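You operate a simulated robot arm through the tools that you are given. There is no shell and no other tool. Be economical: measure what you need, move in short steps, check, and stop when the job is done.

You run a simulated two-armed robot. Do the job below in one go: nothing can be reset, and whatever is moved stays where it is left.

## Task
On the top of the folding table, fold the blue cloth in half.

Only the result counts: the job must be done as asked and must still hold three seconds after the hand-in. Knocking over, shifting, dropping, spilling or breaking anything else fails it. Flat cloth is picked up by pressing the open fingertips on it (5 to 10 N) and closing them slowly along it; thin cloth reads only 2 to 8 mm in the jaws.

## Robot
Two 7-joint arms with two-finger parallel grippers on one trunk, on a base that drives. Base frame: it is fixed to the floor where the robot stands at the start and does not move with it; the origin is under the middle of the robot, x ahead of it, y to its left, z up. Lengths are in mm, angles in degrees, forces in N, time in s.
The left shoulder is at the start at [70, 187, 1370], the right one opposite. Places, roughly: top of the folding table [600, -100, 700]. Payload 3.91 kg a hand.
The tool frame of a hand sits at the grasp point between the pads (the TCP): z along the fingers, y along the line on which they close. The tips reach 30 mm beyond it. The gripper opens to 110 mm. The fingers are 20 mm wide and 10 mm thick; the gripper's body (48 by 112 mm) begins 55 mm behind the TCP.
Orientation is told as [roll, pitch, yaw] about the base's x, y, z axes, in that order, counted from this pose: with the fingers straight down and closing along the base's y, the tool's x points along the base's -x, its y along +y and its z along -z.

## Interface
- The arms move only by the tool send_rows. It takes "left_moves", "right_moves" or both (then of equal length, played together; a hand with none holds still); each is a list of rows, each an object of numbers (a shift or turn left out is 0, a gripper value left out holds the last): "x", "y", "z": the shift along the base's x, y, z in units of 250 mm (1.0 is 250 mm); "ax", "ay", "az": the turn, a rotation vector about the base's x, y, z in units of 90 degrees (1.0 is 90 degrees); "claw": the gripper command, from -1 (fully open) to 1 (shut), values between in proportion. In form: [{"x": .., "y": .., "z": .., "ax": .., "ay": .., "az": .., "claw": ..}, ...]. A call has 1 to 12 rows; each row is the pose to reach, as a shift and turn from the pose commanded when the call began. A call with a number of a shift or a turn outside -1 to 1 is refused whole. A row lasts 0.2 s, in which the tool goes at most 50 mm and 8.6 degrees; a call with a longer step from one row to the next is refused whole, and so is a gripper value outside its range. A pose out of reach is approached as far as the arm can. The call stops where the force on the tool passes 40 N (or 10 N more than at its start, if that is more) or the arm is blocked; 0.2 s more then pass. The fingers move at their own pace (about 72 mm/s each) and stop on an object; they squeeze with about 38 N. The grip force told is the motor's: it shows also when the fingers shut on nothing. Time passes only in rows, and 0.2 s behind the last, so rows that repeat a pose let the fingers close. The reply holds the time, the measured pose of the TCP, the force on the tool along the base axes, the opening and the grip force, in the units named above and with some noise.
- Cameras (640 x 400 px; columns grow to the right, rows downward): "scene" is now at [111.1, 12.9, 1559.4]; the picture's right is [0.22, -0.98, 0.00], its down [-0.88, -0.19, -0.44] and it looks along [0.43, 0.10, -0.90] (base axes); focal length 296 px, centre (320, 200). "left" rides on the left gripper at [73, -17, -103] in its tool frame; the picture's right is [0.23, 0.97, 0.00], its down [-0.76, 0.18, -0.62] and it looks along [-0.61, 0.14, 0.78] (tool axes); focal length 222 px, centre (320, 200). "right" rides on the right gripper at [72, 17, -103] in its tool frame; the picture's right is [-0.23, 0.97, 0.00], its down [-0.76, -0.18, -0.62] and it looks along [-0.61, -0.14, 0.78] (tool axes); focal length 222 px, centre (320, 200). There is no depth. A picture from a camera that has moved, and an enlarged one, comes with that camera's place and axes in the base frame and with its lens.
- get_image(camera): a new picture of that camera. The clock stands still meanwhile.
- slide_trunk(by): slides the trunk up (or, below 0, down) by that many mm; the arms and the scene camera ride with it, the base frame stays. It gives what a move gives, with no picture.
- roll_base(legs): drives the robot by 1 to 6 legs, each [ahead, turn to the left] in mm and degrees, along the robot's own axes; the way and the turn of a leg run together, so that a leg with both is an arc; at most 1500 mm and 180 degrees a leg. The arms and the cameras ride along, it lands a little off, and it stops where it bumps. It gives what a move gives.
- pan_tilt(pan, tilt): turns the head with the scene camera to pan (to the left, within 86 degrees either way) and tilt (down, from -29 to 69), counted from straight ahead of the robot. It gives what a move gives.
- close_up(camera, box): a new picture of the part [left, top, right, bottom] of that camera's present view, enlarged. The clock stands still meanwhile.
- sign_off(): hands the job in; it is judged then, once.

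Go step by step. Nothing tells you exact positions but the pictures and the camera data: compare them with the known pose of the tool, close in by small moves and look again before you grip or let go. The budget is 120 turns and 108 pictures, counting those below and the enlarged ones. Unless the task says otherwise, let go and move clear before handing in, and close with one line.

The tools are called by a JSON object that holds its "name" and its "arguments". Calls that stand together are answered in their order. send_rows: Moves the arms, as the interface text tells. Its arguments: {"type":"object","properties":{"left_moves":{"type":"array"},"right_moves":{"type":"array"}},"required":[]} The other tools are called the same way: slide_trunk (by) slides the trunk up or down; roll_base (legs) drives the base; pan_tilt (pan, tilt) turns the head that bears the scene camera; get_image (camera) takes a picture; close_up (camera, box) takes an enlarged picture of a part of a camera's view; sign_off () hands the job in.

At the start:

```text
time_s: 0.0
left_ee_pos: [583.8, 304.4, 954.3]
left_tool_rot: [-1.0, -8.7, 0.9]
left_force: [112.0, -94.8, -268.3]
left_grip_width: 109.9
left_grip_force: 0.0
right_ee_pos: [496.3, -188.6, 911.7]
right_tool_rot: [0.4, -1.6, -1.8]
right_force: [51.8, 183.9, -207.2]
right_grip_width: 110.0
right_grip_force: 0.0
trunk travel left (down, up): [-880.0, 60.0]
robot x, y, heading: [-2.6, -2.6, 0.2]
head pan, tilt: [12.5, 63.7]
```

scene: 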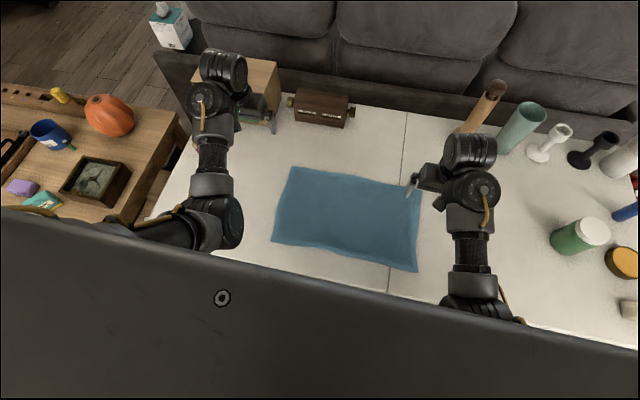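
right: 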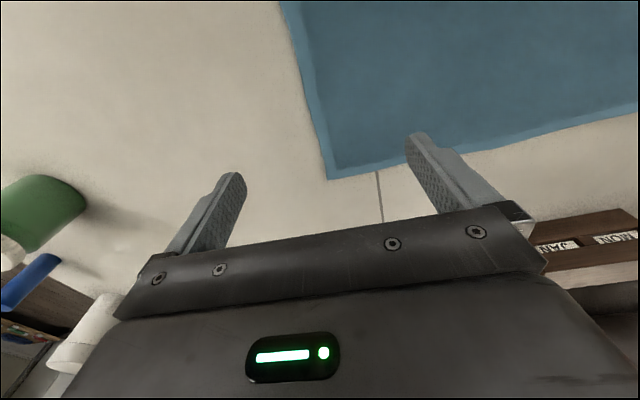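
left: 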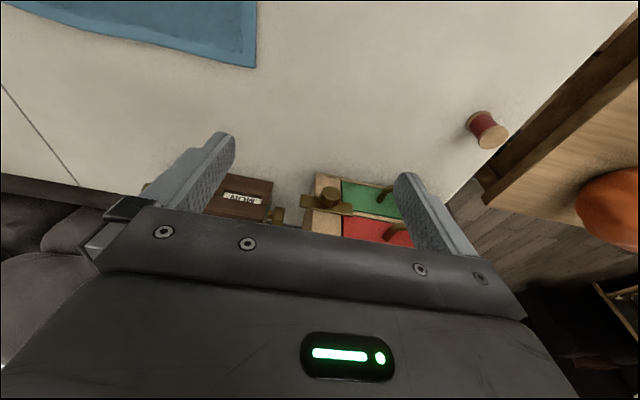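

The blue cloth lies at roughly x 357–650, y −215–230, and I plan to fold it near edge to far edge with both hands. First I'll make a null move to see the true forces, and take a closer look.

{"name": "send_rows", "arguments": {"left_moves": [{"claw": -1}, {"claw": -1}], "right_moves": [{"claw": -1}, {"claw": -1}]}}

{"name": "close_up", "arguments": {"camera": "scene", "box": [240, 140, 480, 290]}}

```text
time_s: 0.6
left_ee_pos: [586.0, 305.5, 956.0]
left_tool_rot: [-1.2, -9.7, 1.0]
left_force: [58.4, -40.6, -129.1]
left_grip_width: 110.4
left_grip_force: 0.1
right_ee_pos: [497.7, -189.9, 911.1]
right_tool_rot: [0.5, -2.0, -2.6]
right_force: [27.7, 87.9, -96.7]
right_grip_width: 110.0
right_grip_force: 0.0
trunk travel left (down, up): [-880.0, 60.0]
robot x, y, heading: [-0.8, -1.7, 0.0]
head pan, tilt: [12.5, 63.7]
```

```text
2.67 times, centred on (360, 215) of scene
camera zoom: at [111.0, 12.9, 1559.4], right [0.22, -0.98, 0.0], down [-0.88, -0.19, -0.44], along [0.43, 0.1, -0.9], focal length 789 px, centre (213, 160)
```

zoom: 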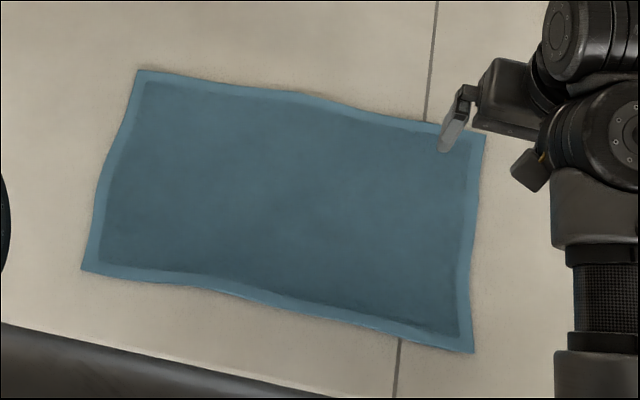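

The cloth is about 276 (x) by 446 (y) mm, corners near (358,±222) and (634,±223). I'll lower the trunk a little to gain reach.

{"name": "slide_trunk", "arguments": {"by": -120}}

```text
time_s: 2.1
left_ee_pos: [585.9, 303.2, 835.0]
left_tool_rot: [-1.2, -9.6, 0.9]
left_force: [59.0, -35.8, -132.4]
left_grip_width: 110.0
left_grip_force: 0.1
right_ee_pos: [497.5, -189.0, 791.1]
right_tool_rot: [0.5, -2.0, -2.7]
right_force: [26.1, 88.9, -96.8]
right_grip_width: 109.8
right_grip_force: 0.1
trunk travel left (down, up): [-760.0, 180.0]
robot x, y, heading: [-2.2, -1.7, 0.0]
head pan, tilt: [12.5, 63.7]
```

Forces seem to have a constant offset. I'll level both hands, raise them slightly and start toward the far corners. My plan is to pinch the far edge and fold it toward the robot, closing along x.

{"name": "send_rows", "arguments": {"left_moves": [{"ay": 0.06, "y": -0.1}, {"ay": 0.107, "y": -0.2, "z": -0.02}, {"ay": 0.107, "y": -0.2, "z": -0.02}, {"ay": 0.107, "y": -0.2, "z": -0.02}], "right_moves": [{"ay": 0.02, "az": 0.03, "x": 0.1}, {"ay": 0.022, "az": 0.03, "x": 0.2, "z": 0.1}, {"ay": 0.022, "az": 0.03, "x": 0.3, "z": 0.15}, {"ay": 0.022, "az": 0.03, "x": 0.3, "z": 0.15}]}}

```text
time_s: 2.4
left_ee_pos: [589.6, 301.5, 835.0]
left_tool_rot: [-1.2, -9.8, 0.8]
left_force: [40.2, -13.8, -64.6]
left_grip_width: 110.1
left_grip_force: 0.0
right_ee_pos: [500.0, -188.9, 790.2]
right_tool_rot: [0.5, -2.0, -3.2]
right_force: [15.6, 44.9, -52.1]
right_grip_width: 110.0
right_grip_force: 0.1
trunk travel left (down, up): [-760.0, 180.0]
robot x, y, heading: [-0.6, -5.8, -0.2]
head pan, tilt: [12.5, 63.7]
stopped in row 1 (left hand): the force on the tool passed its limit (the readings are from after the stop); the commanded pose is now the measured one
```

The forces are a decaying reading that halves each call. I'll simply repeat the move.

{"name": "send_rows", "arguments": {"left_moves": [{}, {}, {}, {}, {}, {}], "right_moves": [{}, {}, {}, {}, {}, {}]}}

{"name": "send_rows", "arguments": {"left_moves": [{"ay": 0.06, "y": -0.1}, {"ay": 0.107, "y": -0.2, "z": -0.02}, {"ay": 0.107, "y": -0.2, "z": -0.02}, {"ay": 0.107, "y": -0.2, "z": -0.02}], "right_moves": [{"ay": 0.02, "az": 0.03, "x": 0.1}, {"ay": 0.022, "az": 0.03, "x": 0.2, "z": 0.1}, {"ay": 0.022, "az": 0.03, "x": 0.3, "z": 0.15}, {"ay": 0.022, "az": 0.03, "x": 0.3, "z": 0.15}]}}

```text
time_s: 2.7
left_ee_pos: [588.7, 301.8, 836.0]
left_tool_rot: [-1.1, -10.0, 0.9]
left_force: [17.3, -7.0, -30.3]
left_grip_width: 110.1
left_grip_force: 0.0
right_ee_pos: [500.4, -189.5, 790.2]
right_tool_rot: [0.6, -2.2, -3.3]
right_force: [7.8, 17.3, -18.5]
right_grip_width: 110.0
right_grip_force: 0.0
trunk travel left (down, up): [-760.0, 180.0]
robot x, y, heading: [-0.6, -4.9, 0.1]
head pan, tilt: [12.5, 63.7]
stopped in row 1 (left hand): the force on the tool passed its limit (the readings are from after the stop); the commanded pose is now the measured one
```

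```text
time_s: 3.0
left_ee_pos: [590.0, 300.1, 834.9]
left_tool_rot: [-1.2, -9.8, 0.7]
left_force: [13.8, -5.2, -24.0]
left_grip_width: 109.9
left_grip_force: 0.2
right_ee_pos: [504.4, -188.9, 789.1]
right_tool_rot: [0.7, -1.8, -3.5]
right_force: [3.9, 7.5, -11.9]
right_grip_width: 110.0
right_grip_force: 0.0
trunk travel left (down, up): [-760.0, 180.0]
robot x, y, heading: [-0.4, -0.2, -0.0]
head pan, tilt: [12.5, 63.7]
stopped in row 1 (left hand): the force on the tool passed its limit (the readings are from after the stop); the commanded pose is now the measured one
```

{"name": "send_rows", "arguments": {"left_moves": [{"ay": 0.06, "y": -0.1}, {"ay": 0.107, "y": -0.2, "z": -0.02}, {"ay": 0.107, "y": -0.2, "z": -0.02}, {"ay": 0.107, "y": -0.2, "z": -0.02}], "right_moves": [{"ay": 0.02, "az": 0.03, "x": 0.1}, {"ay": 0.022, "az": 0.03, "x": 0.2, "z": 0.1}, {"ay": 0.022, "az": 0.03, "x": 0.3, "z": 0.15}, {"ay": 0.022, "az": 0.03, "x": 0.3, "z": 0.15}]}}

{"name": "get_image", "arguments": {"camera": "scene"}}

```text
time_s: 3.2
left_ee_pos: [591.9, 297.2, 835.2]
left_tool_rot: [-1.1, -9.8, 0.5]
left_force: [12.1, -4.3, -20.7]
left_grip_width: 109.9
left_grip_force: 0.0
right_ee_pos: [504.5, -188.8, 789.5]
right_tool_rot: [0.6, -1.6, -3.5]
right_force: [2.6, 4.2, -7.1]
right_grip_width: 110.1
right_grip_force: 0.1
trunk travel left (down, up): [-760.0, 180.0]
robot x, y, heading: [-4.2, -3.2, 0.4]
head pan, tilt: [12.5, 63.7]
stopped in row 1 (left hand): the force on the tool passed its limit (the readings are from after the stop); the commanded pose is now the measured one
```

```text
103 pictures are left
camera scene: at [111.3, 12.9, 1439.4], right [0.22, -0.98, 0.0], down [-0.88, -0.19, -0.44], along [0.43, 0.1, -0.9], focal length 296 px, centre (320, 200)
```

scene: 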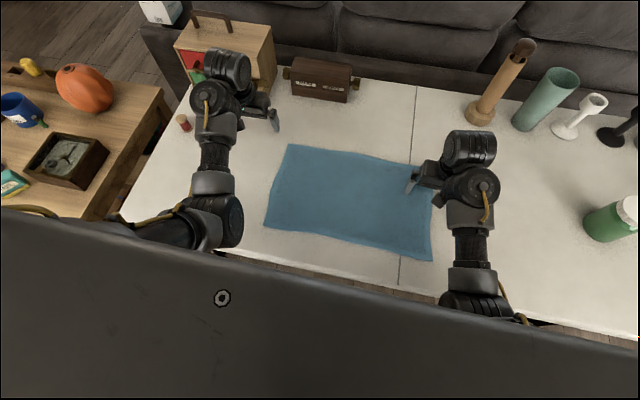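

The left hand looks free in the view. I'll let its reading decay further by moving only in small steps.

{"name": "send_rows", "arguments": {"left_moves": [{}, {}, {}]}}

{"name": "send_rows", "arguments": {"left_moves": [{}, {}, {}, {}]}}

{"name": "get_image", "arguments": {"camera": "left"}}

```text
time_s: 4.0
left_ee_pos: [591.6, 297.7, 834.9]
left_tool_rot: [-1.1, -9.6, 0.5]
left_force: [16.4, -9.3, -35.1]
left_grip_width: 110.0
left_grip_force: 0.0
right_ee_pos: [504.8, -188.7, 788.9]
right_tool_rot: [0.6, -1.6, -3.5]
right_force: [3.5, 8.1, -11.1]
right_grip_width: 109.7
right_grip_force: 0.0
trunk travel left (down, up): [-760.0, 180.0]
robot x, y, heading: [2.1, -1.8, 0.3]
head pan, tilt: [12.5, 63.7]
```

```text
time_s: 5.0
left_ee_pos: [590.2, 298.2, 835.7]
left_tool_rot: [-1.1, -9.6, 0.6]
left_force: [18.5, -11.3, -39.5]
left_grip_width: 109.9
left_grip_force: 0.2
right_ee_pos: [505.3, -189.2, 788.5]
right_tool_rot: [0.5, -1.6, -3.5]
right_force: [2.4, 10.7, -10.6]
right_grip_width: 109.8
right_grip_force: 0.1
trunk travel left (down, up): [-760.0, 180.0]
robot x, y, heading: [-2.3, 1.2, -0.1]
head pan, tilt: [12.5, 63.7]
```

```text
102 pictures are left
camera left: at [503.5, 282.6, 926.9], right [-0.23, 0.97, -0.06], down [0.65, 0.2, 0.74], along [0.73, 0.13, -0.67], focal length 222 px, centre (320, 200)
```

left: 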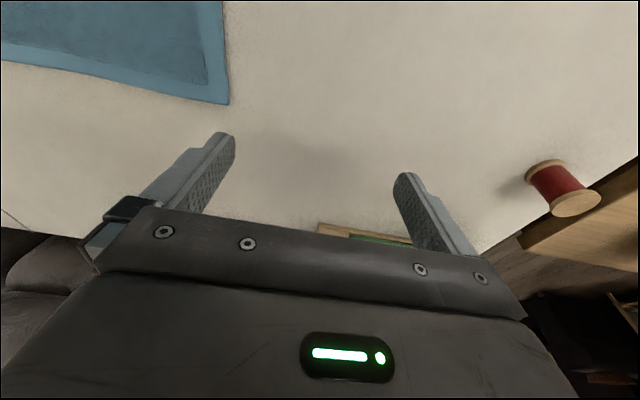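

The left hand touches nothing visible, so its force looks like an effect of near-full arm stretch. I'll pull it in toward the robot a bit.

{"name": "send_rows", "arguments": {"left_moves": [{"x": -0.06}, {"x": -0.14}, {"x": -0.24}, {"x": -0.3}]}}

```text
time_s: 5.3
left_ee_pos: [588.8, 298.5, 835.9]
left_tool_rot: [-1.2, -10.0, 0.8]
left_force: [15.5, -4.9, -23.5]
left_grip_width: 110.0
left_grip_force: 0.1
right_ee_pos: [505.2, -189.3, 789.5]
right_tool_rot: [0.5, -1.6, -3.5]
right_force: [2.1, 5.0, -5.7]
right_grip_width: 110.1
right_grip_force: 0.1
trunk travel left (down, up): [-760.0, 180.0]
robot x, y, heading: [2.7, -2.7, 0.2]
head pan, tilt: [12.5, 63.7]
stopped in row 1 (left hand): the force on the tool passed its limit (the readings are from after the stop); the commanded pose is now the measured one
```

I'll test the right hand alone, then the left with very gentle steps.

{"name": "send_rows", "arguments": {"right_moves": [{"x": 0.02}, {"x": 0.06}, {"x": 0.1}, {"x": 0.1}]}}

{"name": "send_rows", "arguments": {"left_moves": [{"z": 0.01}, {"z": 0.02}, {"z": 0.03}, {"z": 0.05}, {"z": 0.07}, {"z": 0.1}]}}

```text
time_s: 6.0
left_ee_pos: [589.6, 297.9, 836.0]
left_tool_rot: [-1.3, -10.0, 0.9]
left_force: [10.1, -3.6, -17.0]
left_grip_width: 109.9
left_grip_force: 0.1
right_ee_pos: [521.4, -189.8, 789.1]
right_tool_rot: [0.6, -1.6, -3.4]
right_force: [-1.0, -0.4, 0.6]
right_grip_width: 109.9
right_grip_force: 0.1
trunk travel left (down, up): [-760.0, 180.0]
robot x, y, heading: [1.0, -3.3, 0.2]
head pan, tilt: [12.5, 63.7]
stopped in row 3 (left hand): the force on the tool passed its limit (the readings are from after the stop); the commanded pose is now the measured one
```

```text
time_s: 6.3
left_ee_pos: [590.7, 298.4, 837.8]
left_tool_rot: [-1.3, -10.3, 1.3]
left_force: [11.2, -3.6, -18.6]
left_grip_width: 109.9
left_grip_force: 0.0
right_ee_pos: [520.2, -189.3, 787.6]
right_tool_rot: [0.6, -1.5, -3.5]
right_force: [-0.3, -0.4, 0.4]
right_grip_width: 109.8
right_grip_force: 0.1
trunk travel left (down, up): [-760.0, 180.0]
robot x, y, heading: [-1.3, -3.3, -0.0]
head pan, tilt: [12.5, 63.7]
stopped in row 1 (left hand): the force on the tool passed its limit (the readings are from after the stop); the commanded pose is now the measured one
```

The right hand is free now. The left relieves along its own force direction, so I'll move it that way (+x, −y, −z).

{"name": "send_rows", "arguments": {"left_moves": [{"x": 0.03, "y": -0.02, "z": -0.06}, {"x": 0.04, "y": -0.04, "z": -0.1}, {"x": 0.06, "y": -0.06, "z": -0.14}, {"x": 0.06, "y": -0.06, "z": -0.14}]}}

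{"name": "send_rows", "arguments": {"left_moves": [{"y": -0.05, "z": -0.02}, {"y": -0.1, "z": -0.04}, {"y": -0.15, "z": -0.04}, {"y": -0.2, "z": -0.04}]}}

```text
time_s: 7.3
left_ee_pos: [605.7, 282.7, 803.2]
left_tool_rot: [-1.3, -10.2, 1.1]
left_force: [-0.4, -0.6, -0.3]
left_grip_width: 109.8
left_grip_force: 0.1
right_ee_pos: [520.0, -189.2, 788.5]
right_tool_rot: [0.6, -1.4, -3.5]
right_force: [0.7, 0.3, -0.4]
right_grip_width: 110.0
right_grip_force: 0.0
trunk travel left (down, up): [-760.0, 180.0]
robot x, y, heading: [-0.4, -3.4, -0.3]
head pan, tilt: [12.5, 63.7]
```

```text
time_s: 8.3
left_ee_pos: [604.6, 233.5, 793.0]
left_tool_rot: [-1.1, -10.2, 1.1]
left_force: [-0.1, -0.1, 0.2]
left_grip_width: 110.0
left_grip_force: 0.1
right_ee_pos: [520.9, -190.0, 788.0]
right_tool_rot: [0.7, -1.5, -3.5]
right_force: [0.3, -0.3, -0.4]
right_grip_width: 110.0
right_grip_force: 0.0
trunk travel left (down, up): [-760.0, 180.0]
robot x, y, heading: [-1.1, -1.7, -0.2]
head pan, tilt: [12.5, 63.7]
```

Both hands are free. Now I'll level them and bring both above the far corners.

{"name": "send_rows", "arguments": {"left_moves": [{"ay": 0.06, "x": 0.05}, {"ay": 0.113, "x": 0.1, "az": -0.01}, {"ay": 0.113, "x": 0.1, "y": -0.05, "az": -0.01}, {"ay": 0.113, "x": 0.1, "y": -0.07, "az": -0.01}], "right_moves": [{"ay": 0.017, "az": 0.04, "x": 0.12}, {"ay": 0.017, "az": 0.04, "x": 0.25}, {"ay": 0.017, "az": 0.04, "x": 0.38, "y": -0.05}, {"ay": 0.017, "az": 0.04, "x": 0.42, "y": -0.07}]}}

```text
time_s: 8.8
left_ee_pos: [617.3, 232.5, 791.8]
left_tool_rot: [-1.2, -5.3, 1.1]
left_force: [0.0, -0.6, -0.3]
left_grip_width: 109.8
left_grip_force: 0.0
right_ee_pos: [551.3, -191.0, 787.2]
right_tool_rot: [0.4, -0.4, -0.9]
right_force: [0.6, 2.1, -2.0]
right_grip_width: 109.9
right_grip_force: 0.2
trunk travel left (down, up): [-760.0, 180.0]
robot x, y, heading: [0.6, 1.1, 0.1]
head pan, tilt: [12.5, 63.7]
stopped in row 2 (right hand): the force on the tool passed its limit (the readings are from after the stop); the commanded pose is now the measured one
```

The right hand hit a force limit while still in the air. I'll look before going on.

{"name": "get_image", "arguments": {"camera": "scene"}}

{"name": "get_image", "arguments": {"camera": "right"}}

```text
101 pictures are left
camera scene: at [114.6, 12.7, 1439.0], right [0.22, -0.98, 0.0], down [-0.88, -0.19, -0.44], along [0.43, 0.1, -0.9], focal length 296 px, centre (320, 200)
```

scene: 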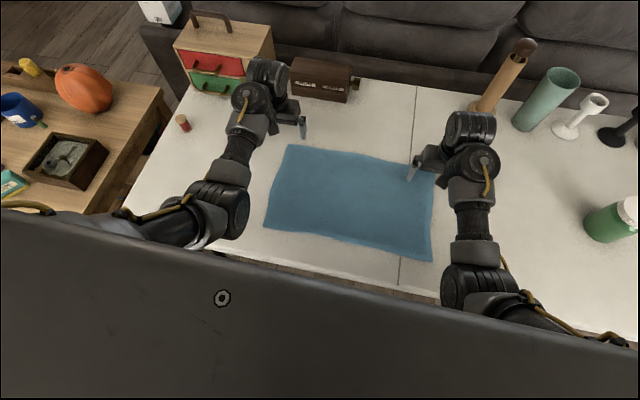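

```text
100 pictures are left
camera right: at [478.3, -174.3, 889.9], right [0.24, 0.97, 0.01], down [0.76, -0.19, 0.62], along [0.61, -0.14, -0.78], focal length 222 px, centre (320, 200)
```

right: 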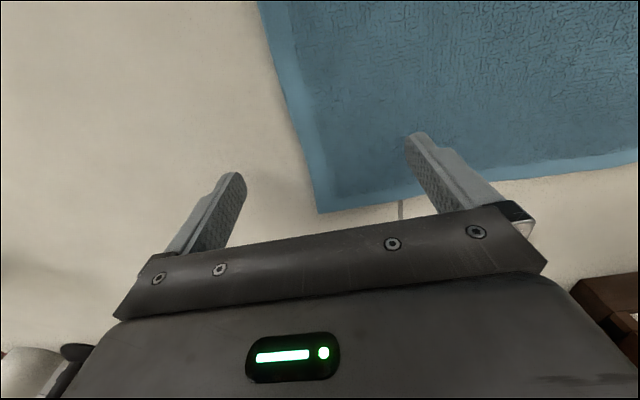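

Nothing is touched; probably an acceleration jolt. I'll use gentler ramps.

{"name": "send_rows", "arguments": {"left_moves": [{"ay": 0.02}, {"ay": 0.04, "x": 0.01}, {"ay": 0.06, "x": 0.02}, {"ay": 0.06, "x": 0.03, "y": -0.03}, {"ay": 0.06, "x": 0.03, "y": -0.06}, {"ay": 0.06, "x": 0.03, "y": -0.07}], "right_moves": [{"x": 0.03}, {"x": 0.08}, {"x": 0.14}, {"x": 0.2}, {"x": 0.26, "y": -0.04}, {"x": 0.3, "y": -0.08}]}}

```text
time_s: 10.2
left_ee_pos: [623.7, 215.4, 793.5]
left_tool_rot: [-1.0, 0.1, 1.2]
left_force: [-0.5, -0.7, 1.4]
left_grip_width: 110.1
left_grip_force: 0.0
right_ee_pos: [623.9, -211.3, 789.5]
right_tool_rot: [0.5, -0.4, -0.7]
right_force: [0.7, 0.2, 0.1]
right_grip_width: 110.1
right_grip_force: 0.0
trunk travel left (down, up): [-760.0, 180.0]
robot x, y, heading: [-3.6, -1.7, 0.4]
head pan, tilt: [12.5, 63.7]
```

Both hands are level above the far corners. Now I'll yaw them 90° so they close along x (left −90°, right +90°), in two gentle halves.

{"name": "send_rows", "arguments": {"left_moves": [{"az": -0.04}, {"az": -0.1}, {"az": -0.17}, {"az": -0.24}, {"az": -0.31}, {"az": -0.38}, {"az": -0.45}, {"az": -0.5}], "right_moves": [{"az": 0.04}, {"az": 0.1}, {"az": 0.17}, {"az": 0.24}, {"az": 0.31}, {"az": 0.38}, {"az": 0.45}, {"az": 0.5}]}}

{"name": "get_image", "arguments": {"camera": "scene"}}

```text
time_s: 11.9
left_ee_pos: [624.4, 215.5, 795.7]
left_tool_rot: [-1.2, 0.0, -44.0]
left_force: [-0.1, 0.1, -0.5]
left_grip_width: 110.2
left_grip_force: 0.0
right_ee_pos: [622.9, -211.2, 790.0]
right_tool_rot: [0.5, -0.4, 44.2]
right_force: [-0.8, 0.1, 0.1]
right_grip_width: 109.9
right_grip_force: 0.1
trunk travel left (down, up): [-760.0, 180.0]
robot x, y, heading: [4.7, -1.1, 0.1]
head pan, tilt: [12.5, 63.7]
```

```text
99 pictures are left
camera scene: at [111.2, 13.0, 1439.4], right [0.22, -0.98, 0.0], down [-0.88, -0.19, -0.44], along [0.43, 0.1, -0.9], focal length 296 px, centre (320, 200)
```

scene: 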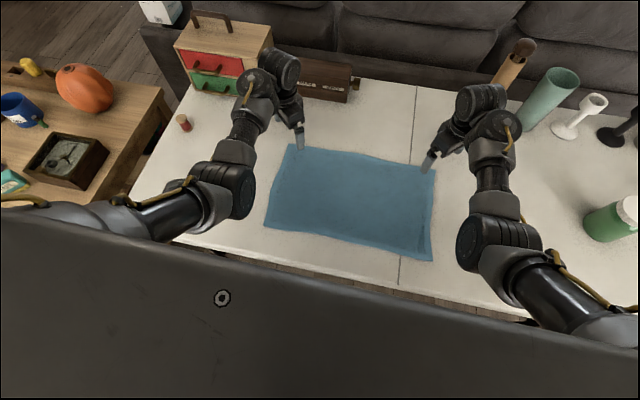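

Works well. I'll finish the yaw and narrow the grippers to about 44 mm.

{"name": "send_rows", "arguments": {"left_moves": [{"az": -0.04, "claw": -0.5}, {"az": -0.1, "claw": -0.2}, {"az": -0.17, "claw": 0}, {"az": -0.24, "claw": 0.2}, {"az": -0.31}, {"az": -0.38}, {"az": -0.45}, {"az": -0.51}, {"az": -0.51}], "right_moves": [{"az": 0.04, "claw": -0.5}, {"az": 0.1, "claw": -0.2}, {"az": 0.17, "claw": 0}, {"az": 0.24, "claw": 0.2}, {"az": 0.31}, {"az": 0.38}, {"az": 0.45}, {"az": 0.51}, {"az": 0.51}]}}

{"name": "get_image", "arguments": {"camera": "left"}}

{"name": "get_image", "arguments": {"camera": "right"}}

{"name": "get_image", "arguments": {"camera": "scene"}}

```text
time_s: 13.9
left_ee_pos: [624.0, 216.5, 794.5]
left_tool_rot: [-1.2, 0.1, -89.8]
left_force: [0.0, -0.4, 0.3]
left_grip_width: 44.0
left_grip_force: 0.0
right_ee_pos: [622.6, -210.4, 787.5]
right_tool_rot: [0.6, -0.4, 90.1]
right_force: [-0.6, -0.1, 0.0]
right_grip_width: 43.9
right_grip_force: 0.1
trunk travel left (down, up): [-760.0, 180.0]
robot x, y, heading: [0.2, 1.2, 0.0]
head pan, tilt: [12.5, 63.7]
```

```text
98 pictures are left
camera left: at [610.0, 288.6, 899.4], right [0.97, 0.23, -0.02], down [0.19, -0.76, 0.62], along [0.13, -0.61, -0.78], focal length 222 px, centre (320, 200)
```

left: 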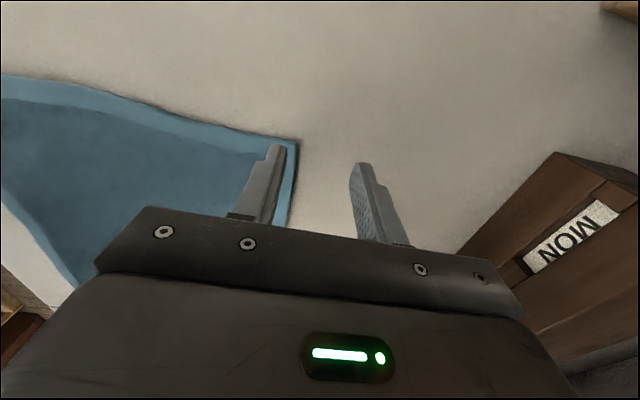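

```text
97 pictures are left
camera right: at [608.3, -284.4, 891.5], right [-0.97, 0.22, 0.01], down [0.18, 0.76, 0.63], along [0.13, 0.61, -0.78], focal length 222 px, centre (320, 200)
```

right: 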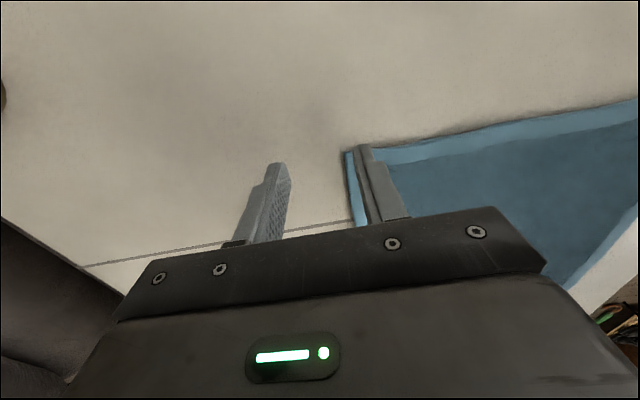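

```text
96 pictures are left
camera scene: at [111.2, 12.9, 1439.4], right [0.22, -0.98, 0.0], down [-0.88, -0.19, -0.44], along [0.43, 0.1, -0.9], focal length 296 px, centre (320, 200)
```

scene: 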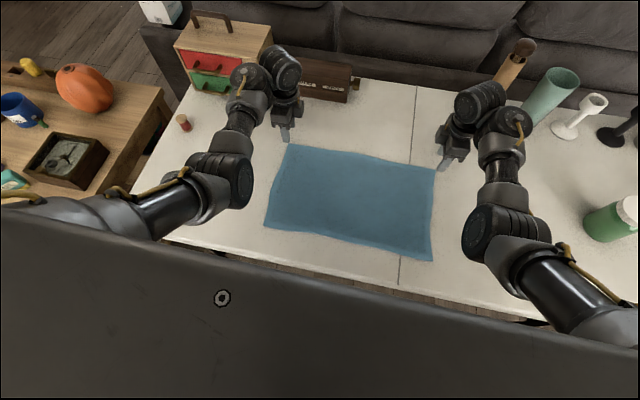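

Triangulating the corner from the scene and hand cameras puts the table near z≈744. That gives a cloth of x≈342–605, y≈−207–215. The fingertips are about 20 mm above it, so I'll move in over the far corners with −x fingers on cloth and +x fingers just off the edge.

{"name": "send_rows", "arguments": {"left_moves": [{"x": -0.03, "y": -0.02, "claw": 0.345}, {"x": -0.07, "y": -0.04}, {"x": -0.104, "y": -0.064, "z": -0.01}, {"x": -0.104, "y": -0.064, "z": -0.02}], "right_moves": [{"x": -0.03, "y": 0.03, "claw": 0.345}, {"x": -0.07, "y": 0.06}, {"x": -0.098, "y": 0.08}, {"x": -0.098, "y": 0.08}]}}

{"name": "get_image", "arguments": {"camera": "left"}}

{"name": "get_image", "arguments": {"camera": "right"}}

```text
time_s: 14.9
left_ee_pos: [597.4, 199.7, 789.3]
left_tool_rot: [-1.0, 0.0, -89.9]
left_force: [0.1, 0.9, 0.3]
left_grip_width: 35.9
left_grip_force: 0.1
right_ee_pos: [601.5, -190.1, 788.9]
right_tool_rot: [0.6, -0.4, 90.1]
right_force: [0.1, 0.4, 0.1]
right_grip_width: 36.0
right_grip_force: 0.1
trunk travel left (down, up): [-760.0, 180.0]
robot x, y, heading: [0.2, -2.7, 0.0]
head pan, tilt: [12.5, 63.7]
```

```text
95 pictures are left
camera left: at [583.9, 272.4, 894.1], right [0.97, 0.23, -0.02], down [0.19, -0.76, 0.62], along [0.13, -0.61, -0.78], focal length 222 px, centre (320, 200)
```

left: 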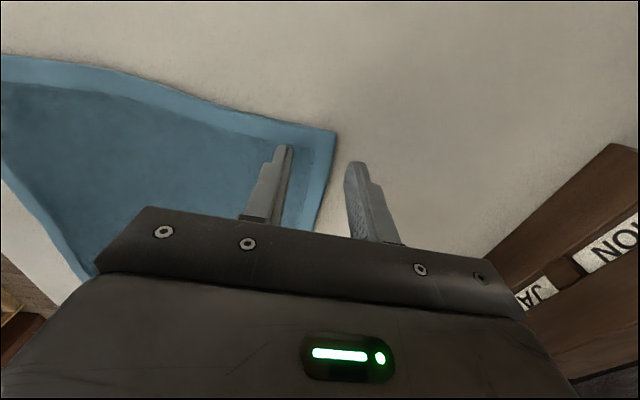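

```text
94 pictures are left
camera right: at [585.8, -263.8, 891.7], right [-0.97, 0.23, 0.01], down [0.18, 0.76, 0.63], along [0.13, 0.61, -0.78], focal length 222 px, centre (320, 200)
```

right: 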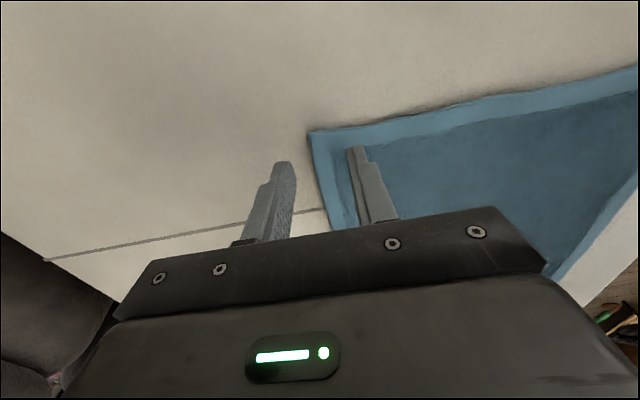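

Finger placement is right on both sides. Now I'll lower slowly toward contact.

{"name": "send_rows", "arguments": {"left_moves": [{"z": -0.01}, {"z": -0.02}, {"z": -0.03}, {"z": -0.035}, {"z": -0.04}], "right_moves": [{"z": -0.01}, {"z": -0.02}, {"z": -0.03}, {"z": -0.035}, {"z": -0.04}]}}

{"name": "get_image", "arguments": {"camera": "left"}}

```text
time_s: 16.1
left_ee_pos: [597.3, 198.3, 778.7]
left_tool_rot: [-1.2, -0.1, -89.9]
left_force: [-1.4, -0.1, 0.2]
left_grip_width: 35.8
left_grip_force: 0.0
right_ee_pos: [600.3, -189.9, 779.8]
right_tool_rot: [0.6, -0.4, 90.2]
right_force: [0.1, 0.3, 0.6]
right_grip_width: 36.1
right_grip_force: 0.0
trunk travel left (down, up): [-760.0, 180.0]
robot x, y, heading: [-3.6, 1.0, 0.1]
head pan, tilt: [12.5, 63.7]
```

```text
93 pictures are left
camera left: at [583.5, 271.4, 884.2], right [0.97, 0.23, -0.02], down [0.19, -0.76, 0.62], along [0.13, -0.61, -0.78], focal length 222 px, centre (320, 200)
```

left: 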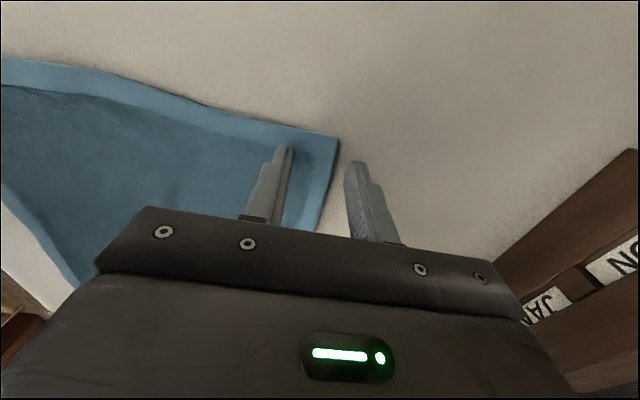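

{"name": "send_rows", "arguments": {"left_moves": [{"z": -0.006}, {"z": -0.012}, {"z": -0.018}, {"z": -0.024}, {"z": -0.028}], "right_moves": [{"z": -0.006}, {"z": -0.012}, {"z": -0.018}, {"z": -0.024}, {"z": -0.028}]}}

```text
time_s: 17.4
left_ee_pos: [596.5, 199.0, 773.9]
left_tool_rot: [-1.0, 0.0, -89.9]
left_force: [0.6, 0.7, 4.7]
left_grip_width: 35.6
left_grip_force: 0.1
right_ee_pos: [600.6, -191.4, 773.5]
right_tool_rot: [0.5, -0.4, 90.1]
right_force: [0.3, 0.5, 4.5]
right_grip_width: 36.4
right_grip_force: 0.6
trunk travel left (down, up): [-760.0, 180.0]
robot x, y, heading: [0.6, 0.3, 0.0]
head pan, tilt: [12.5, 63.7]
```

Both tips touch at z≈744 with about 4.6 N. I'll press about 1 mm more and close slowly.

{"name": "send_rows", "arguments": {"left_moves": [{"z": -0.003}, {"z": -0.005, "claw": 0.4}, {"z": -0.005, "claw": 0.48}, {"z": -0.005, "claw": 0.56}, {"z": -0.005, "claw": 0.64}, {"z": -0.005, "claw": 0.72}, {"z": -0.005, "claw": 0.8}, {"z": -0.005, "claw": 0.88}, {"z": -0.005, "claw": 0.95}, {"z": -0.005, "claw": 1}, {"z": -0.005, "claw": 1}, {"z": -0.005, "claw": 1}], "right_moves": [{"z": -0.003}, {"z": -0.005, "claw": 0.4}, {"z": -0.005, "claw": 0.48}, {"z": -0.005, "claw": 0.56}, {"z": -0.005, "claw": 0.64}, {"z": -0.005, "claw": 0.72}, {"z": -0.005, "claw": 0.8}, {"z": -0.005, "claw": 0.88}, {"z": -0.005, "claw": 0.95}, {"z": -0.005, "claw": 1}, {"z": -0.005, "claw": 1}, {"z": -0.005, "claw": 1}]}}

{"name": "get_image", "arguments": {"camera": "left"}}

{"name": "get_image", "arguments": {"camera": "right"}}

```text
time_s: 19.9
left_ee_pos: [595.0, 198.6, 772.9]
left_tool_rot: [-0.9, 0.1, -89.8]
left_force: [-4.9, -0.2, 18.8]
left_grip_width: 4.5
left_grip_force: 38.6
right_ee_pos: [598.5, -190.4, 773.1]
right_tool_rot: [0.3, -0.5, 90.0]
right_force: [-1.4, 0.8, 5.7]
right_grip_width: 2.8
right_grip_force: 38.1
trunk travel left (down, up): [-760.0, 180.0]
robot x, y, heading: [0.2, -2.4, 0.1]
head pan, tilt: [12.5, 63.7]
```

```text
92 pictures are left
camera left: at [581.4, 271.8, 877.9], right [0.97, 0.23, -0.01], down [0.19, -0.76, 0.62], along [0.13, -0.61, -0.78], focal length 222 px, centre (320, 200)
```

left: 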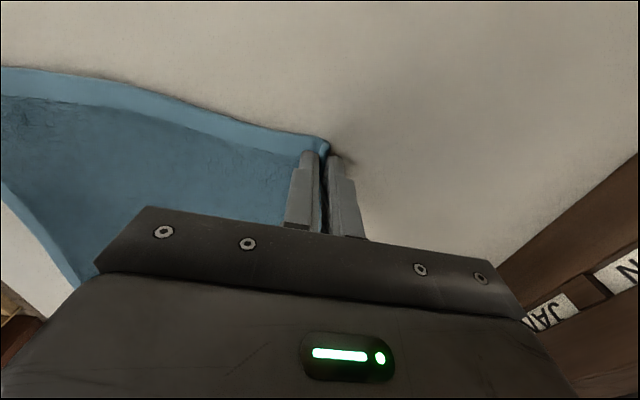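

```text
91 pictures are left
camera right: at [581.8, -265.0, 875.4], right [-0.97, 0.23, 0.01], down [0.18, 0.76, 0.63], along [0.14, 0.61, -0.78], focal length 222 px, centre (320, 200)
```

right: 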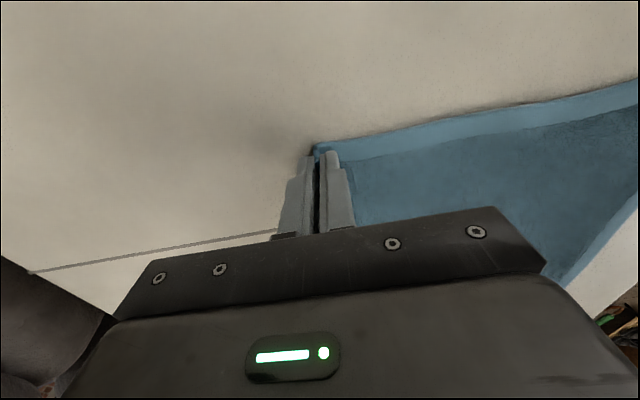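

Both grippers read cloth (4.5 and 2.8 mm) and the edge is drawn between the fingers. I'll lift a little and check.

{"name": "send_rows", "arguments": {"left_moves": [{"z": 0.02}, {"z": 0.05, "x": -0.02}, {"z": 0.1, "x": -0.04}, {"z": 0.16, "x": -0.06}, {"z": 0.2, "x": -0.08}, {"z": 0.2, "x": -0.08}], "right_moves": [{"z": 0.02}, {"z": 0.05, "x": -0.02}, {"z": 0.1, "x": -0.04}, {"z": 0.16, "x": -0.06}, {"z": 0.2, "x": -0.08}, {"z": 0.2, "x": -0.08}]}}

{"name": "get_image", "arguments": {"camera": "left"}}

{"name": "get_image", "arguments": {"camera": "right"}}

{"name": "get_image", "arguments": {"camera": "scene"}}

```text
time_s: 21.4
left_ee_pos: [577.5, 200.0, 821.0]
left_tool_rot: [-1.2, 0.0, -89.8]
left_force: [-0.2, -0.7, -1.5]
left_grip_width: 4.0
left_grip_force: 37.9
right_ee_pos: [581.8, -190.4, 821.1]
right_tool_rot: [0.6, -0.3, 90.2]
right_force: [0.6, 0.4, -0.8]
right_grip_width: 2.8
right_grip_force: 37.8
trunk travel left (down, up): [-760.0, 180.0]
robot x, y, heading: [0.6, -1.5, -0.0]
head pan, tilt: [12.5, 63.7]
```

```text
90 pictures are left
camera left: at [563.8, 272.6, 925.6], right [0.97, 0.23, -0.02], down [0.19, -0.76, 0.62], along [0.13, -0.61, -0.78], focal length 222 px, centre (320, 200)
```

left: 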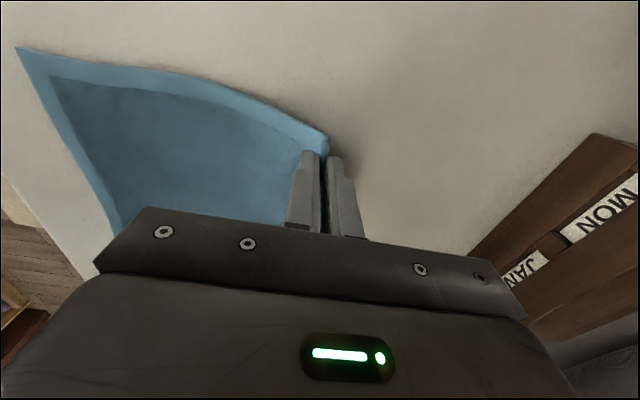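

```text
89 pictures are left
camera right: at [566.0, -264.7, 923.8], right [-0.97, 0.23, 0.01], down [0.18, 0.76, 0.63], along [0.13, 0.61, -0.78], focal length 222 px, centre (320, 200)
```

right: 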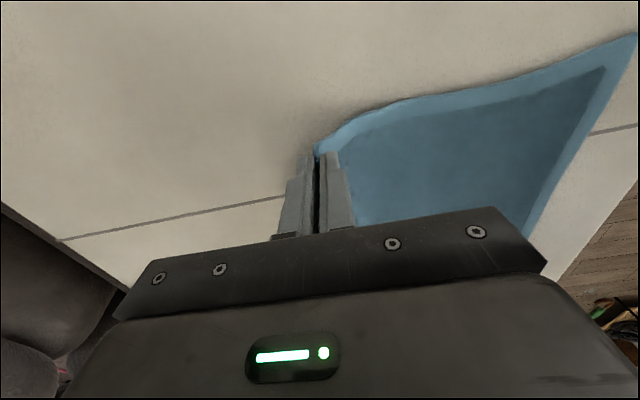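

```text
88 pictures are left
camera scene: at [111.7, 13.0, 1439.3], right [0.22, -0.98, 0.0], down [-0.88, -0.19, -0.44], along [0.43, 0.1, -0.9], focal length 296 px, centre (320, 200)
```

scene: 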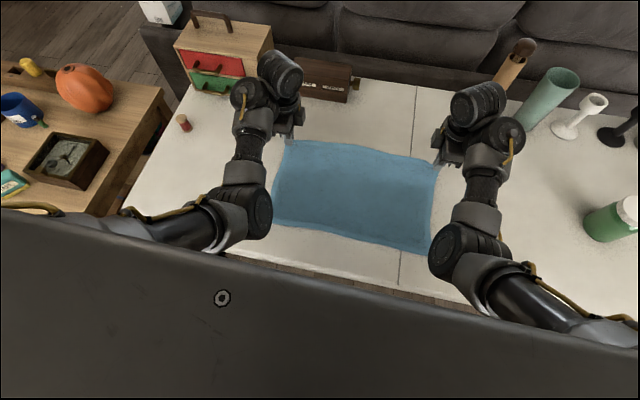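

Both corners are held well. I'll carry the edge up and over in an arc, first to the apex above the fold line (x≈474).

{"name": "send_rows", "arguments": {"left_moves": [{"x": -0.02, "z": 0.03}, {"x": -0.06, "z": 0.08}, {"x": -0.12, "z": 0.14}, {"x": -0.19, "z": 0.2}, {"x": -0.26, "z": 0.24}, {"x": -0.32, "z": 0.265}, {"x": -0.38, "z": 0.276}, {"x": -0.414, "z": 0.276}], "right_moves": [{"x": -0.02, "z": 0.03}, {"x": -0.06, "z": 0.08}, {"x": -0.12, "z": 0.14}, {"x": -0.19, "z": 0.2}, {"x": -0.26, "z": 0.24}, {"x": -0.33, "z": 0.265}, {"x": -0.39, "z": 0.276}, {"x": -0.43, "z": 0.276}]}}

{"name": "get_image", "arguments": {"camera": "scene"}}

{"name": "get_image", "arguments": {"camera": "left"}}

```text
time_s: 23.1
left_ee_pos: [552.0, 199.2, 832.5]
left_tool_rot: [-0.9, 0.1, -89.7]
left_force: [-0.9, 0.0, 0.0]
left_grip_width: 3.9
left_grip_force: 37.7
left hand out of reach, approached as far as the arm can: row 2, 3, 4, 5, 6, 7, 8
right_ee_pos: [562.3, -191.7, 840.2]
right_tool_rot: [0.6, -0.5, 90.0]
right_force: [0.1, 0.8, -0.4]
right_grip_width: 2.5
right_grip_force: 38.0
right hand out of reach, approached as far as the arm can: row 3, 4, 5, 6, 7, 8
trunk travel left (down, up): [-760.0, 180.0]
robot x, y, heading: [0.8, -3.1, 0.1]
head pan, tilt: [12.5, 63.7]
```

```text
87 pictures are left
camera scene: at [111.9, 12.2, 1439.3], right [0.22, -0.98, 0.0], down [-0.88, -0.19, -0.44], along [0.43, 0.1, -0.9], focal length 296 px, centre (320, 200)
```

scene: 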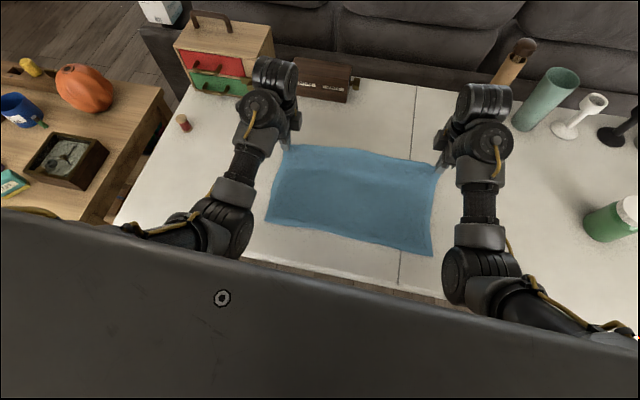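

```text
86 pictures are left
camera left: at [538.9, 273.0, 936.9], right [0.97, 0.23, -0.02], down [0.19, -0.76, 0.62], along [0.13, -0.61, -0.79], focal length 222 px, centre (320, 200)
```

left: 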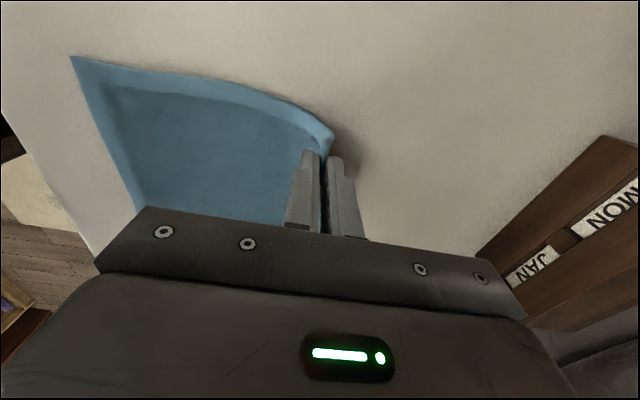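

The arms hit a reach limit going up and in with the trunk lowered. I'll raise the trunk again in parts, lowering the hands in between so as not to pull the cloth.

{"name": "send_rows", "arguments": {"left_moves": [{"z": -0.04}, {"z": -0.08}, {"z": -0.12}], "right_moves": [{"z": -0.04}, {"z": -0.08}, {"z": -0.12}]}}

```text
time_s: 23.9
left_ee_pos: [551.2, 204.0, 802.9]
left_tool_rot: [-1.1, -0.1, -89.8]
left_force: [0.8, -0.8, 0.3]
left_grip_width: 4.2
left_grip_force: 38.1
right_ee_pos: [561.7, -187.3, 811.3]
right_tool_rot: [0.6, -0.3, 90.1]
right_force: [-0.6, 0.3, -0.6]
right_grip_width: 2.8
right_grip_force: 37.9
trunk travel left (down, up): [-760.0, 180.0]
robot x, y, heading: [1.4, -5.8, 0.1]
head pan, tilt: [12.5, 63.7]
```

Commands are clipped to the reached pose, good. Now I'll raise the trunk 60 mm.

{"name": "slide_trunk", "arguments": {"by": 60}}

{"name": "send_rows", "arguments": {"left_moves": [{"z": -0.03, "x": -0.02}, {"z": -0.08, "x": -0.05}, {"z": -0.13, "x": -0.09}, {"z": -0.17, "x": -0.13}], "right_moves": [{"z": -0.04, "x": -0.03}, {"z": -0.1, "x": -0.07}, {"z": -0.16, "x": -0.12}, {"z": -0.2, "x": -0.17}]}}

```text
time_s: 24.9
left_ee_pos: [550.3, 202.8, 862.5]
left_tool_rot: [-1.1, 0.1, -89.8]
left_force: [-0.2, 0.4, -0.4]
left_grip_width: 3.9
left_grip_force: 37.7
right_ee_pos: [563.3, -187.5, 870.8]
right_tool_rot: [0.6, -0.4, 90.1]
right_force: [-0.3, 0.1, 0.4]
right_grip_width: 2.8
right_grip_force: 37.9
trunk travel left (down, up): [-820.0, 120.0]
robot x, y, heading: [0.4, 0.2, 0.1]
head pan, tilt: [12.5, 63.7]
```

```text
time_s: 25.9
left_ee_pos: [518.5, 203.1, 818.8]
left_tool_rot: [-0.9, 0.0, -89.8]
left_force: [0.9, -1.0, -0.1]
left_grip_width: 3.9
left_grip_force: 38.4
right_ee_pos: [521.8, -189.2, 823.4]
right_tool_rot: [0.5, -0.4, 90.1]
right_force: [-0.1, 0.5, 0.3]
right_grip_width: 2.7
right_grip_force: 38.0
trunk travel left (down, up): [-820.0, 120.0]
robot x, y, heading: [0.5, 0.9, -0.0]
head pan, tilt: [12.5, 63.7]
```

{"name": "slide_trunk", "arguments": {"by": 60}}

{"name": "send_rows", "arguments": {"left_moves": [{"x": -0.02}, {"z": -0.02, "x": -0.06}, {"z": -0.03, "x": -0.11}, {"z": -0.03, "x": -0.16}, {"z": -0.03, "x": -0.2}], "right_moves": [{"x": -0.02}, {"z": -0.02, "x": -0.06}, {"z": -0.04, "x": -0.11}, {"z": -0.05, "x": -0.16}, {"z": -0.05, "x": -0.2}]}}

{"name": "get_image", "arguments": {"camera": "scene"}}

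```text
time_s: 26.9
left_ee_pos: [517.3, 204.1, 880.5]
left_tool_rot: [-1.1, 0.0, -89.8]
left_force: [-0.3, -0.2, 0.2]
left_grip_width: 3.9
left_grip_force: 38.3
right_ee_pos: [522.3, -188.5, 883.3]
right_tool_rot: [0.6, -0.4, 90.1]
right_force: [0.4, 0.8, -0.3]
right_grip_width: 2.9
right_grip_force: 37.8
trunk travel left (down, up): [-880.0, 60.0]
robot x, y, heading: [-1.0, 0.9, 0.1]
head pan, tilt: [12.5, 63.7]
```

```text
time_s: 28.1
left_ee_pos: [466.7, 204.4, 872.5]
left_tool_rot: [-1.0, 0.0, -89.9]
left_force: [0.4, 0.1, -1.0]
left_grip_width: 4.0
left_grip_force: 38.7
right_ee_pos: [473.2, -189.2, 870.3]
right_tool_rot: [0.5, -0.4, 90.1]
right_force: [0.6, 1.0, -0.6]
right_grip_width: 2.7
right_grip_force: 38.5
trunk travel left (down, up): [-880.0, 60.0]
robot x, y, heading: [-1.5, 0.0, -0.3]
head pan, tilt: [12.5, 63.7]
```

```text
85 pictures are left
camera scene: at [110.3, 12.9, 1559.5], right [0.22, -0.98, 0.0], down [-0.87, -0.19, -0.44], along [0.43, 0.1, -0.9], focal length 296 px, centre (320, 200)
```

scene: 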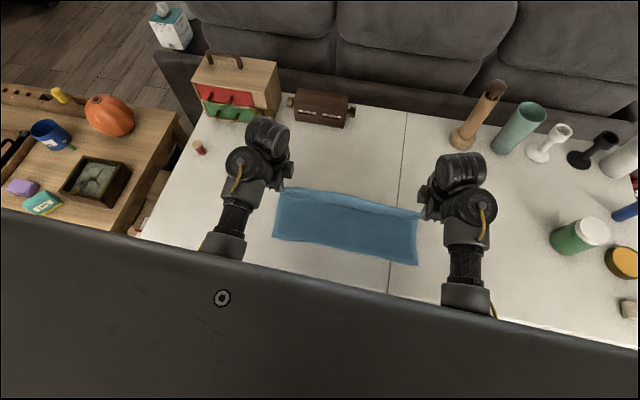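

The edge stands above the fold line. I'll check whether the near edge has shifted.

{"name": "close_up", "arguments": {"camera": "scene", "box": [240, 140, 480, 290]}}

```text
2.67 times, centred on (360, 215) of scene
camera zoom: at [110.3, 12.9, 1559.5], right [0.22, -0.98, 0.0], down [-0.87, -0.19, -0.44], along [0.43, 0.1, -0.9], focal length 789 px, centre (213, 160)
```

zoom: 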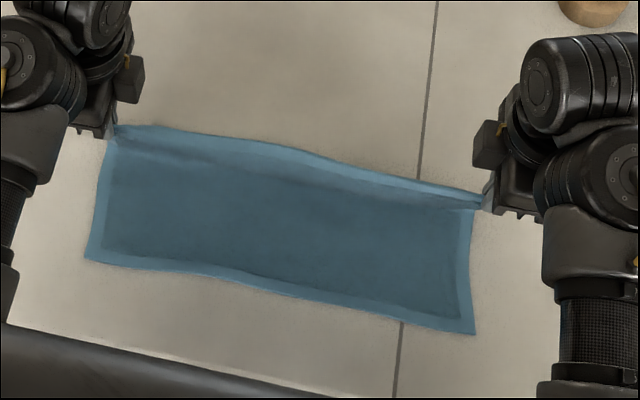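

The near edge was dragged slightly, now at x≈353 (left) and 364 (right), so I'll aim for those. Next I'll carry the edge down toward it while tilting the hands 25° so the strip falls toward the robot.

{"name": "send_rows", "arguments": {"left_moves": [{"x": -0.03, "ay": -0.03}, {"x": -0.08, "z": -0.01, "ay": -0.08}, {"x": -0.14, "z": -0.03, "ay": -0.13}, {"x": -0.2, "z": -0.06, "ay": -0.18}, {"x": -0.26, "z": -0.11, "ay": -0.23}, {"x": -0.31, "z": -0.17, "ay": -0.28}, {"x": -0.36, "z": -0.23, "ay": -0.28}, {"x": -0.4, "z": -0.29, "ay": -0.28}, {"x": -0.4, "z": -0.29, "ay": -0.28}], "right_moves": [{"x": -0.03, "ay": -0.03}, {"x": -0.08, "z": -0.01, "ay": -0.08}, {"x": -0.14, "z": -0.03, "ay": -0.13}, {"x": -0.2, "z": -0.06, "ay": -0.18}, {"x": -0.26, "z": -0.11, "ay": -0.23}, {"x": -0.31, "z": -0.17, "ay": -0.28}, {"x": -0.36, "z": -0.23, "ay": -0.28}, {"x": -0.4, "z": -0.29, "ay": -0.28}, {"x": -0.4, "z": -0.29, "ay": -0.28}]}}

{"name": "close_up", "arguments": {"camera": "scene", "box": [240, 140, 480, 290]}}

{"name": "get_image", "arguments": {"camera": "left"}}

{"name": "get_image", "arguments": {"camera": "right"}}

```text
time_s: 30.1
left_ee_pos: [367.5, 203.8, 800.1]
left_tool_rot: [24.1, -0.1, -89.7]
left_force: [-0.2, -0.2, -0.7]
left_grip_width: 3.7
left_grip_force: 38.0
right_ee_pos: [372.4, -189.4, 799.1]
right_tool_rot: [-24.7, -0.4, 90.1]
right_force: [1.1, -0.2, -0.2]
right_grip_width: 2.9
right_grip_force: 38.7
trunk travel left (down, up): [-880.0, 60.0]
robot x, y, heading: [0.4, -3.4, -0.3]
head pan, tilt: [12.5, 63.7]
```

```text
2.67 times, centred on (360, 215) of scene
camera zoom: at [111.8, 12.9, 1559.3], right [0.22, -0.98, 0.0], down [-0.88, -0.19, -0.44], along [0.43, 0.1, -0.9], focal length 789 px, centre (213, 160)
```

zoom: 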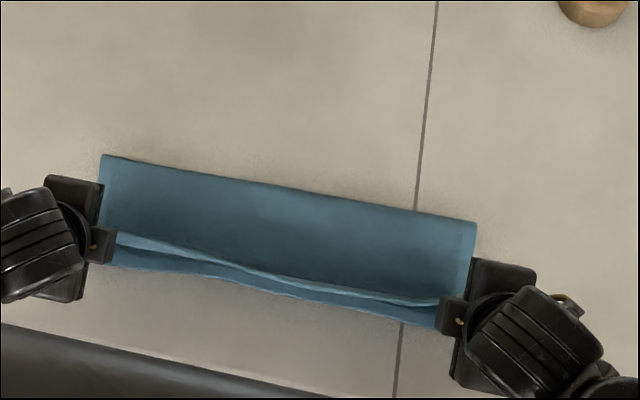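

```text
82 pictures are left
camera left: at [310.8, 276.2, 888.6], right [0.89, 0.23, 0.4], down [-0.09, -0.76, 0.64], along [0.45, -0.61, -0.66], focal length 222 px, centre (320, 200)
```

left: 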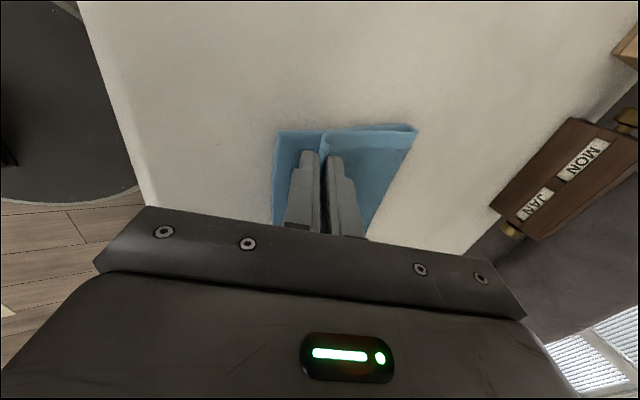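

```text
81 pictures are left
camera right: at [314.0, -262.4, 885.1], right [-0.89, 0.23, -0.4], down [-0.1, 0.76, 0.65], along [0.45, 0.61, -0.65], focal length 222 px, centre (320, 200)
```

right: 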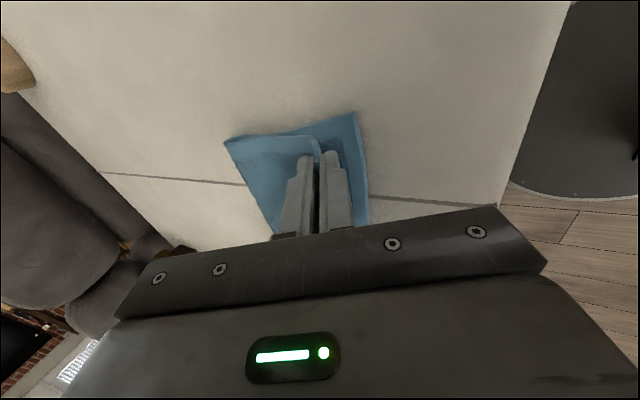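

Nice alignment: near edge at x≈357/363, and the fingertips at 380/385 with a strip of about 24 mm to fall back. I'll lower to contact.

{"name": "send_rows", "arguments": {"left_moves": [{"z": -0.015}, {"z": -0.03}, {"z": -0.045}, {"z": -0.06}, {"z": -0.07}, {"z": -0.078}, {"z": -0.078}], "right_moves": [{"z": -0.015}, {"z": -0.03}, {"z": -0.045}, {"z": -0.06}, {"z": -0.07}, {"z": -0.078}, {"z": -0.078}]}}

{"name": "get_image", "arguments": {"camera": "left"}}

{"name": "get_image", "arguments": {"camera": "right"}}

{"name": "close_up", "arguments": {"camera": "scene", "box": [240, 140, 480, 290]}}

```text
time_s: 31.8
left_ee_pos: [368.5, 202.2, 782.0]
left_tool_rot: [24.1, -0.1, -89.7]
left_force: [-0.2, -1.3, 0.7]
left_grip_width: 3.6
left_grip_force: 38.6
right_ee_pos: [370.8, -188.5, 777.8]
right_tool_rot: [-24.6, -0.3, 90.3]
right_force: [-0.2, 0.9, 0.3]
right_grip_width: 2.7
right_grip_force: 38.2
trunk travel left (down, up): [-880.0, 60.0]
robot x, y, heading: [-0.8, -3.0, -0.0]
head pan, tilt: [12.5, 63.7]
```

```text
80 pictures are left
camera left: at [311.9, 276.1, 870.2], right [0.89, 0.23, 0.4], down [-0.09, -0.76, 0.64], along [0.45, -0.61, -0.66], focal length 222 px, centre (320, 200)
```

left: 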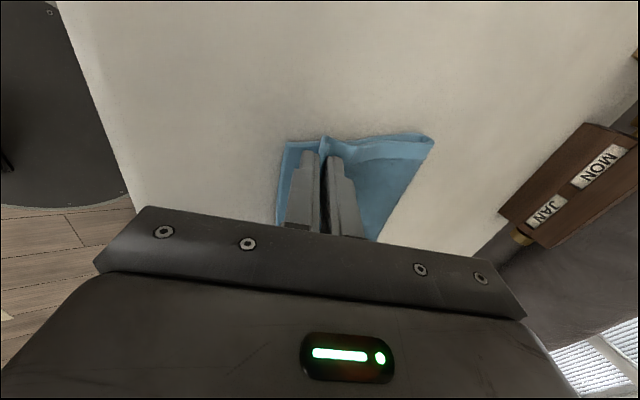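

```text
79 pictures are left
camera right: at [313.9, -263.1, 864.4], right [-0.89, 0.23, -0.4], down [-0.1, 0.76, 0.65], along [0.45, 0.61, -0.65], focal length 222 px, centre (320, 200)
```

right: 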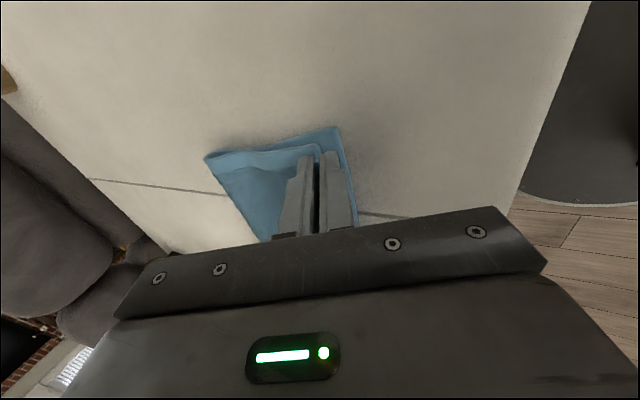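

```text
2.67 times, centred on (360, 215) of scene
camera zoom: at [111.0, 12.9, 1559.4], right [0.22, -0.98, 0.0], down [-0.87, -0.19, -0.44], along [0.43, 0.1, -0.9], focal length 789 px, centre (213, 160)
```

zoom: 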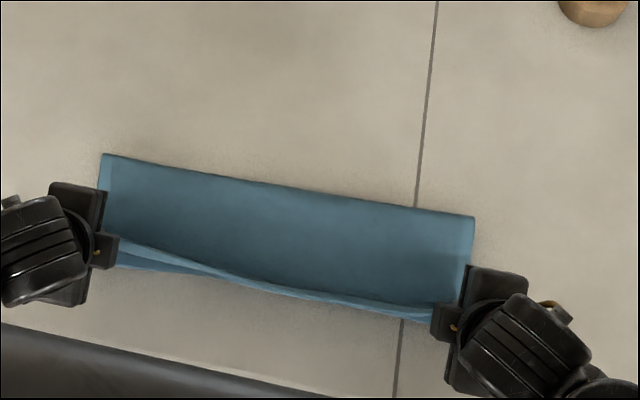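

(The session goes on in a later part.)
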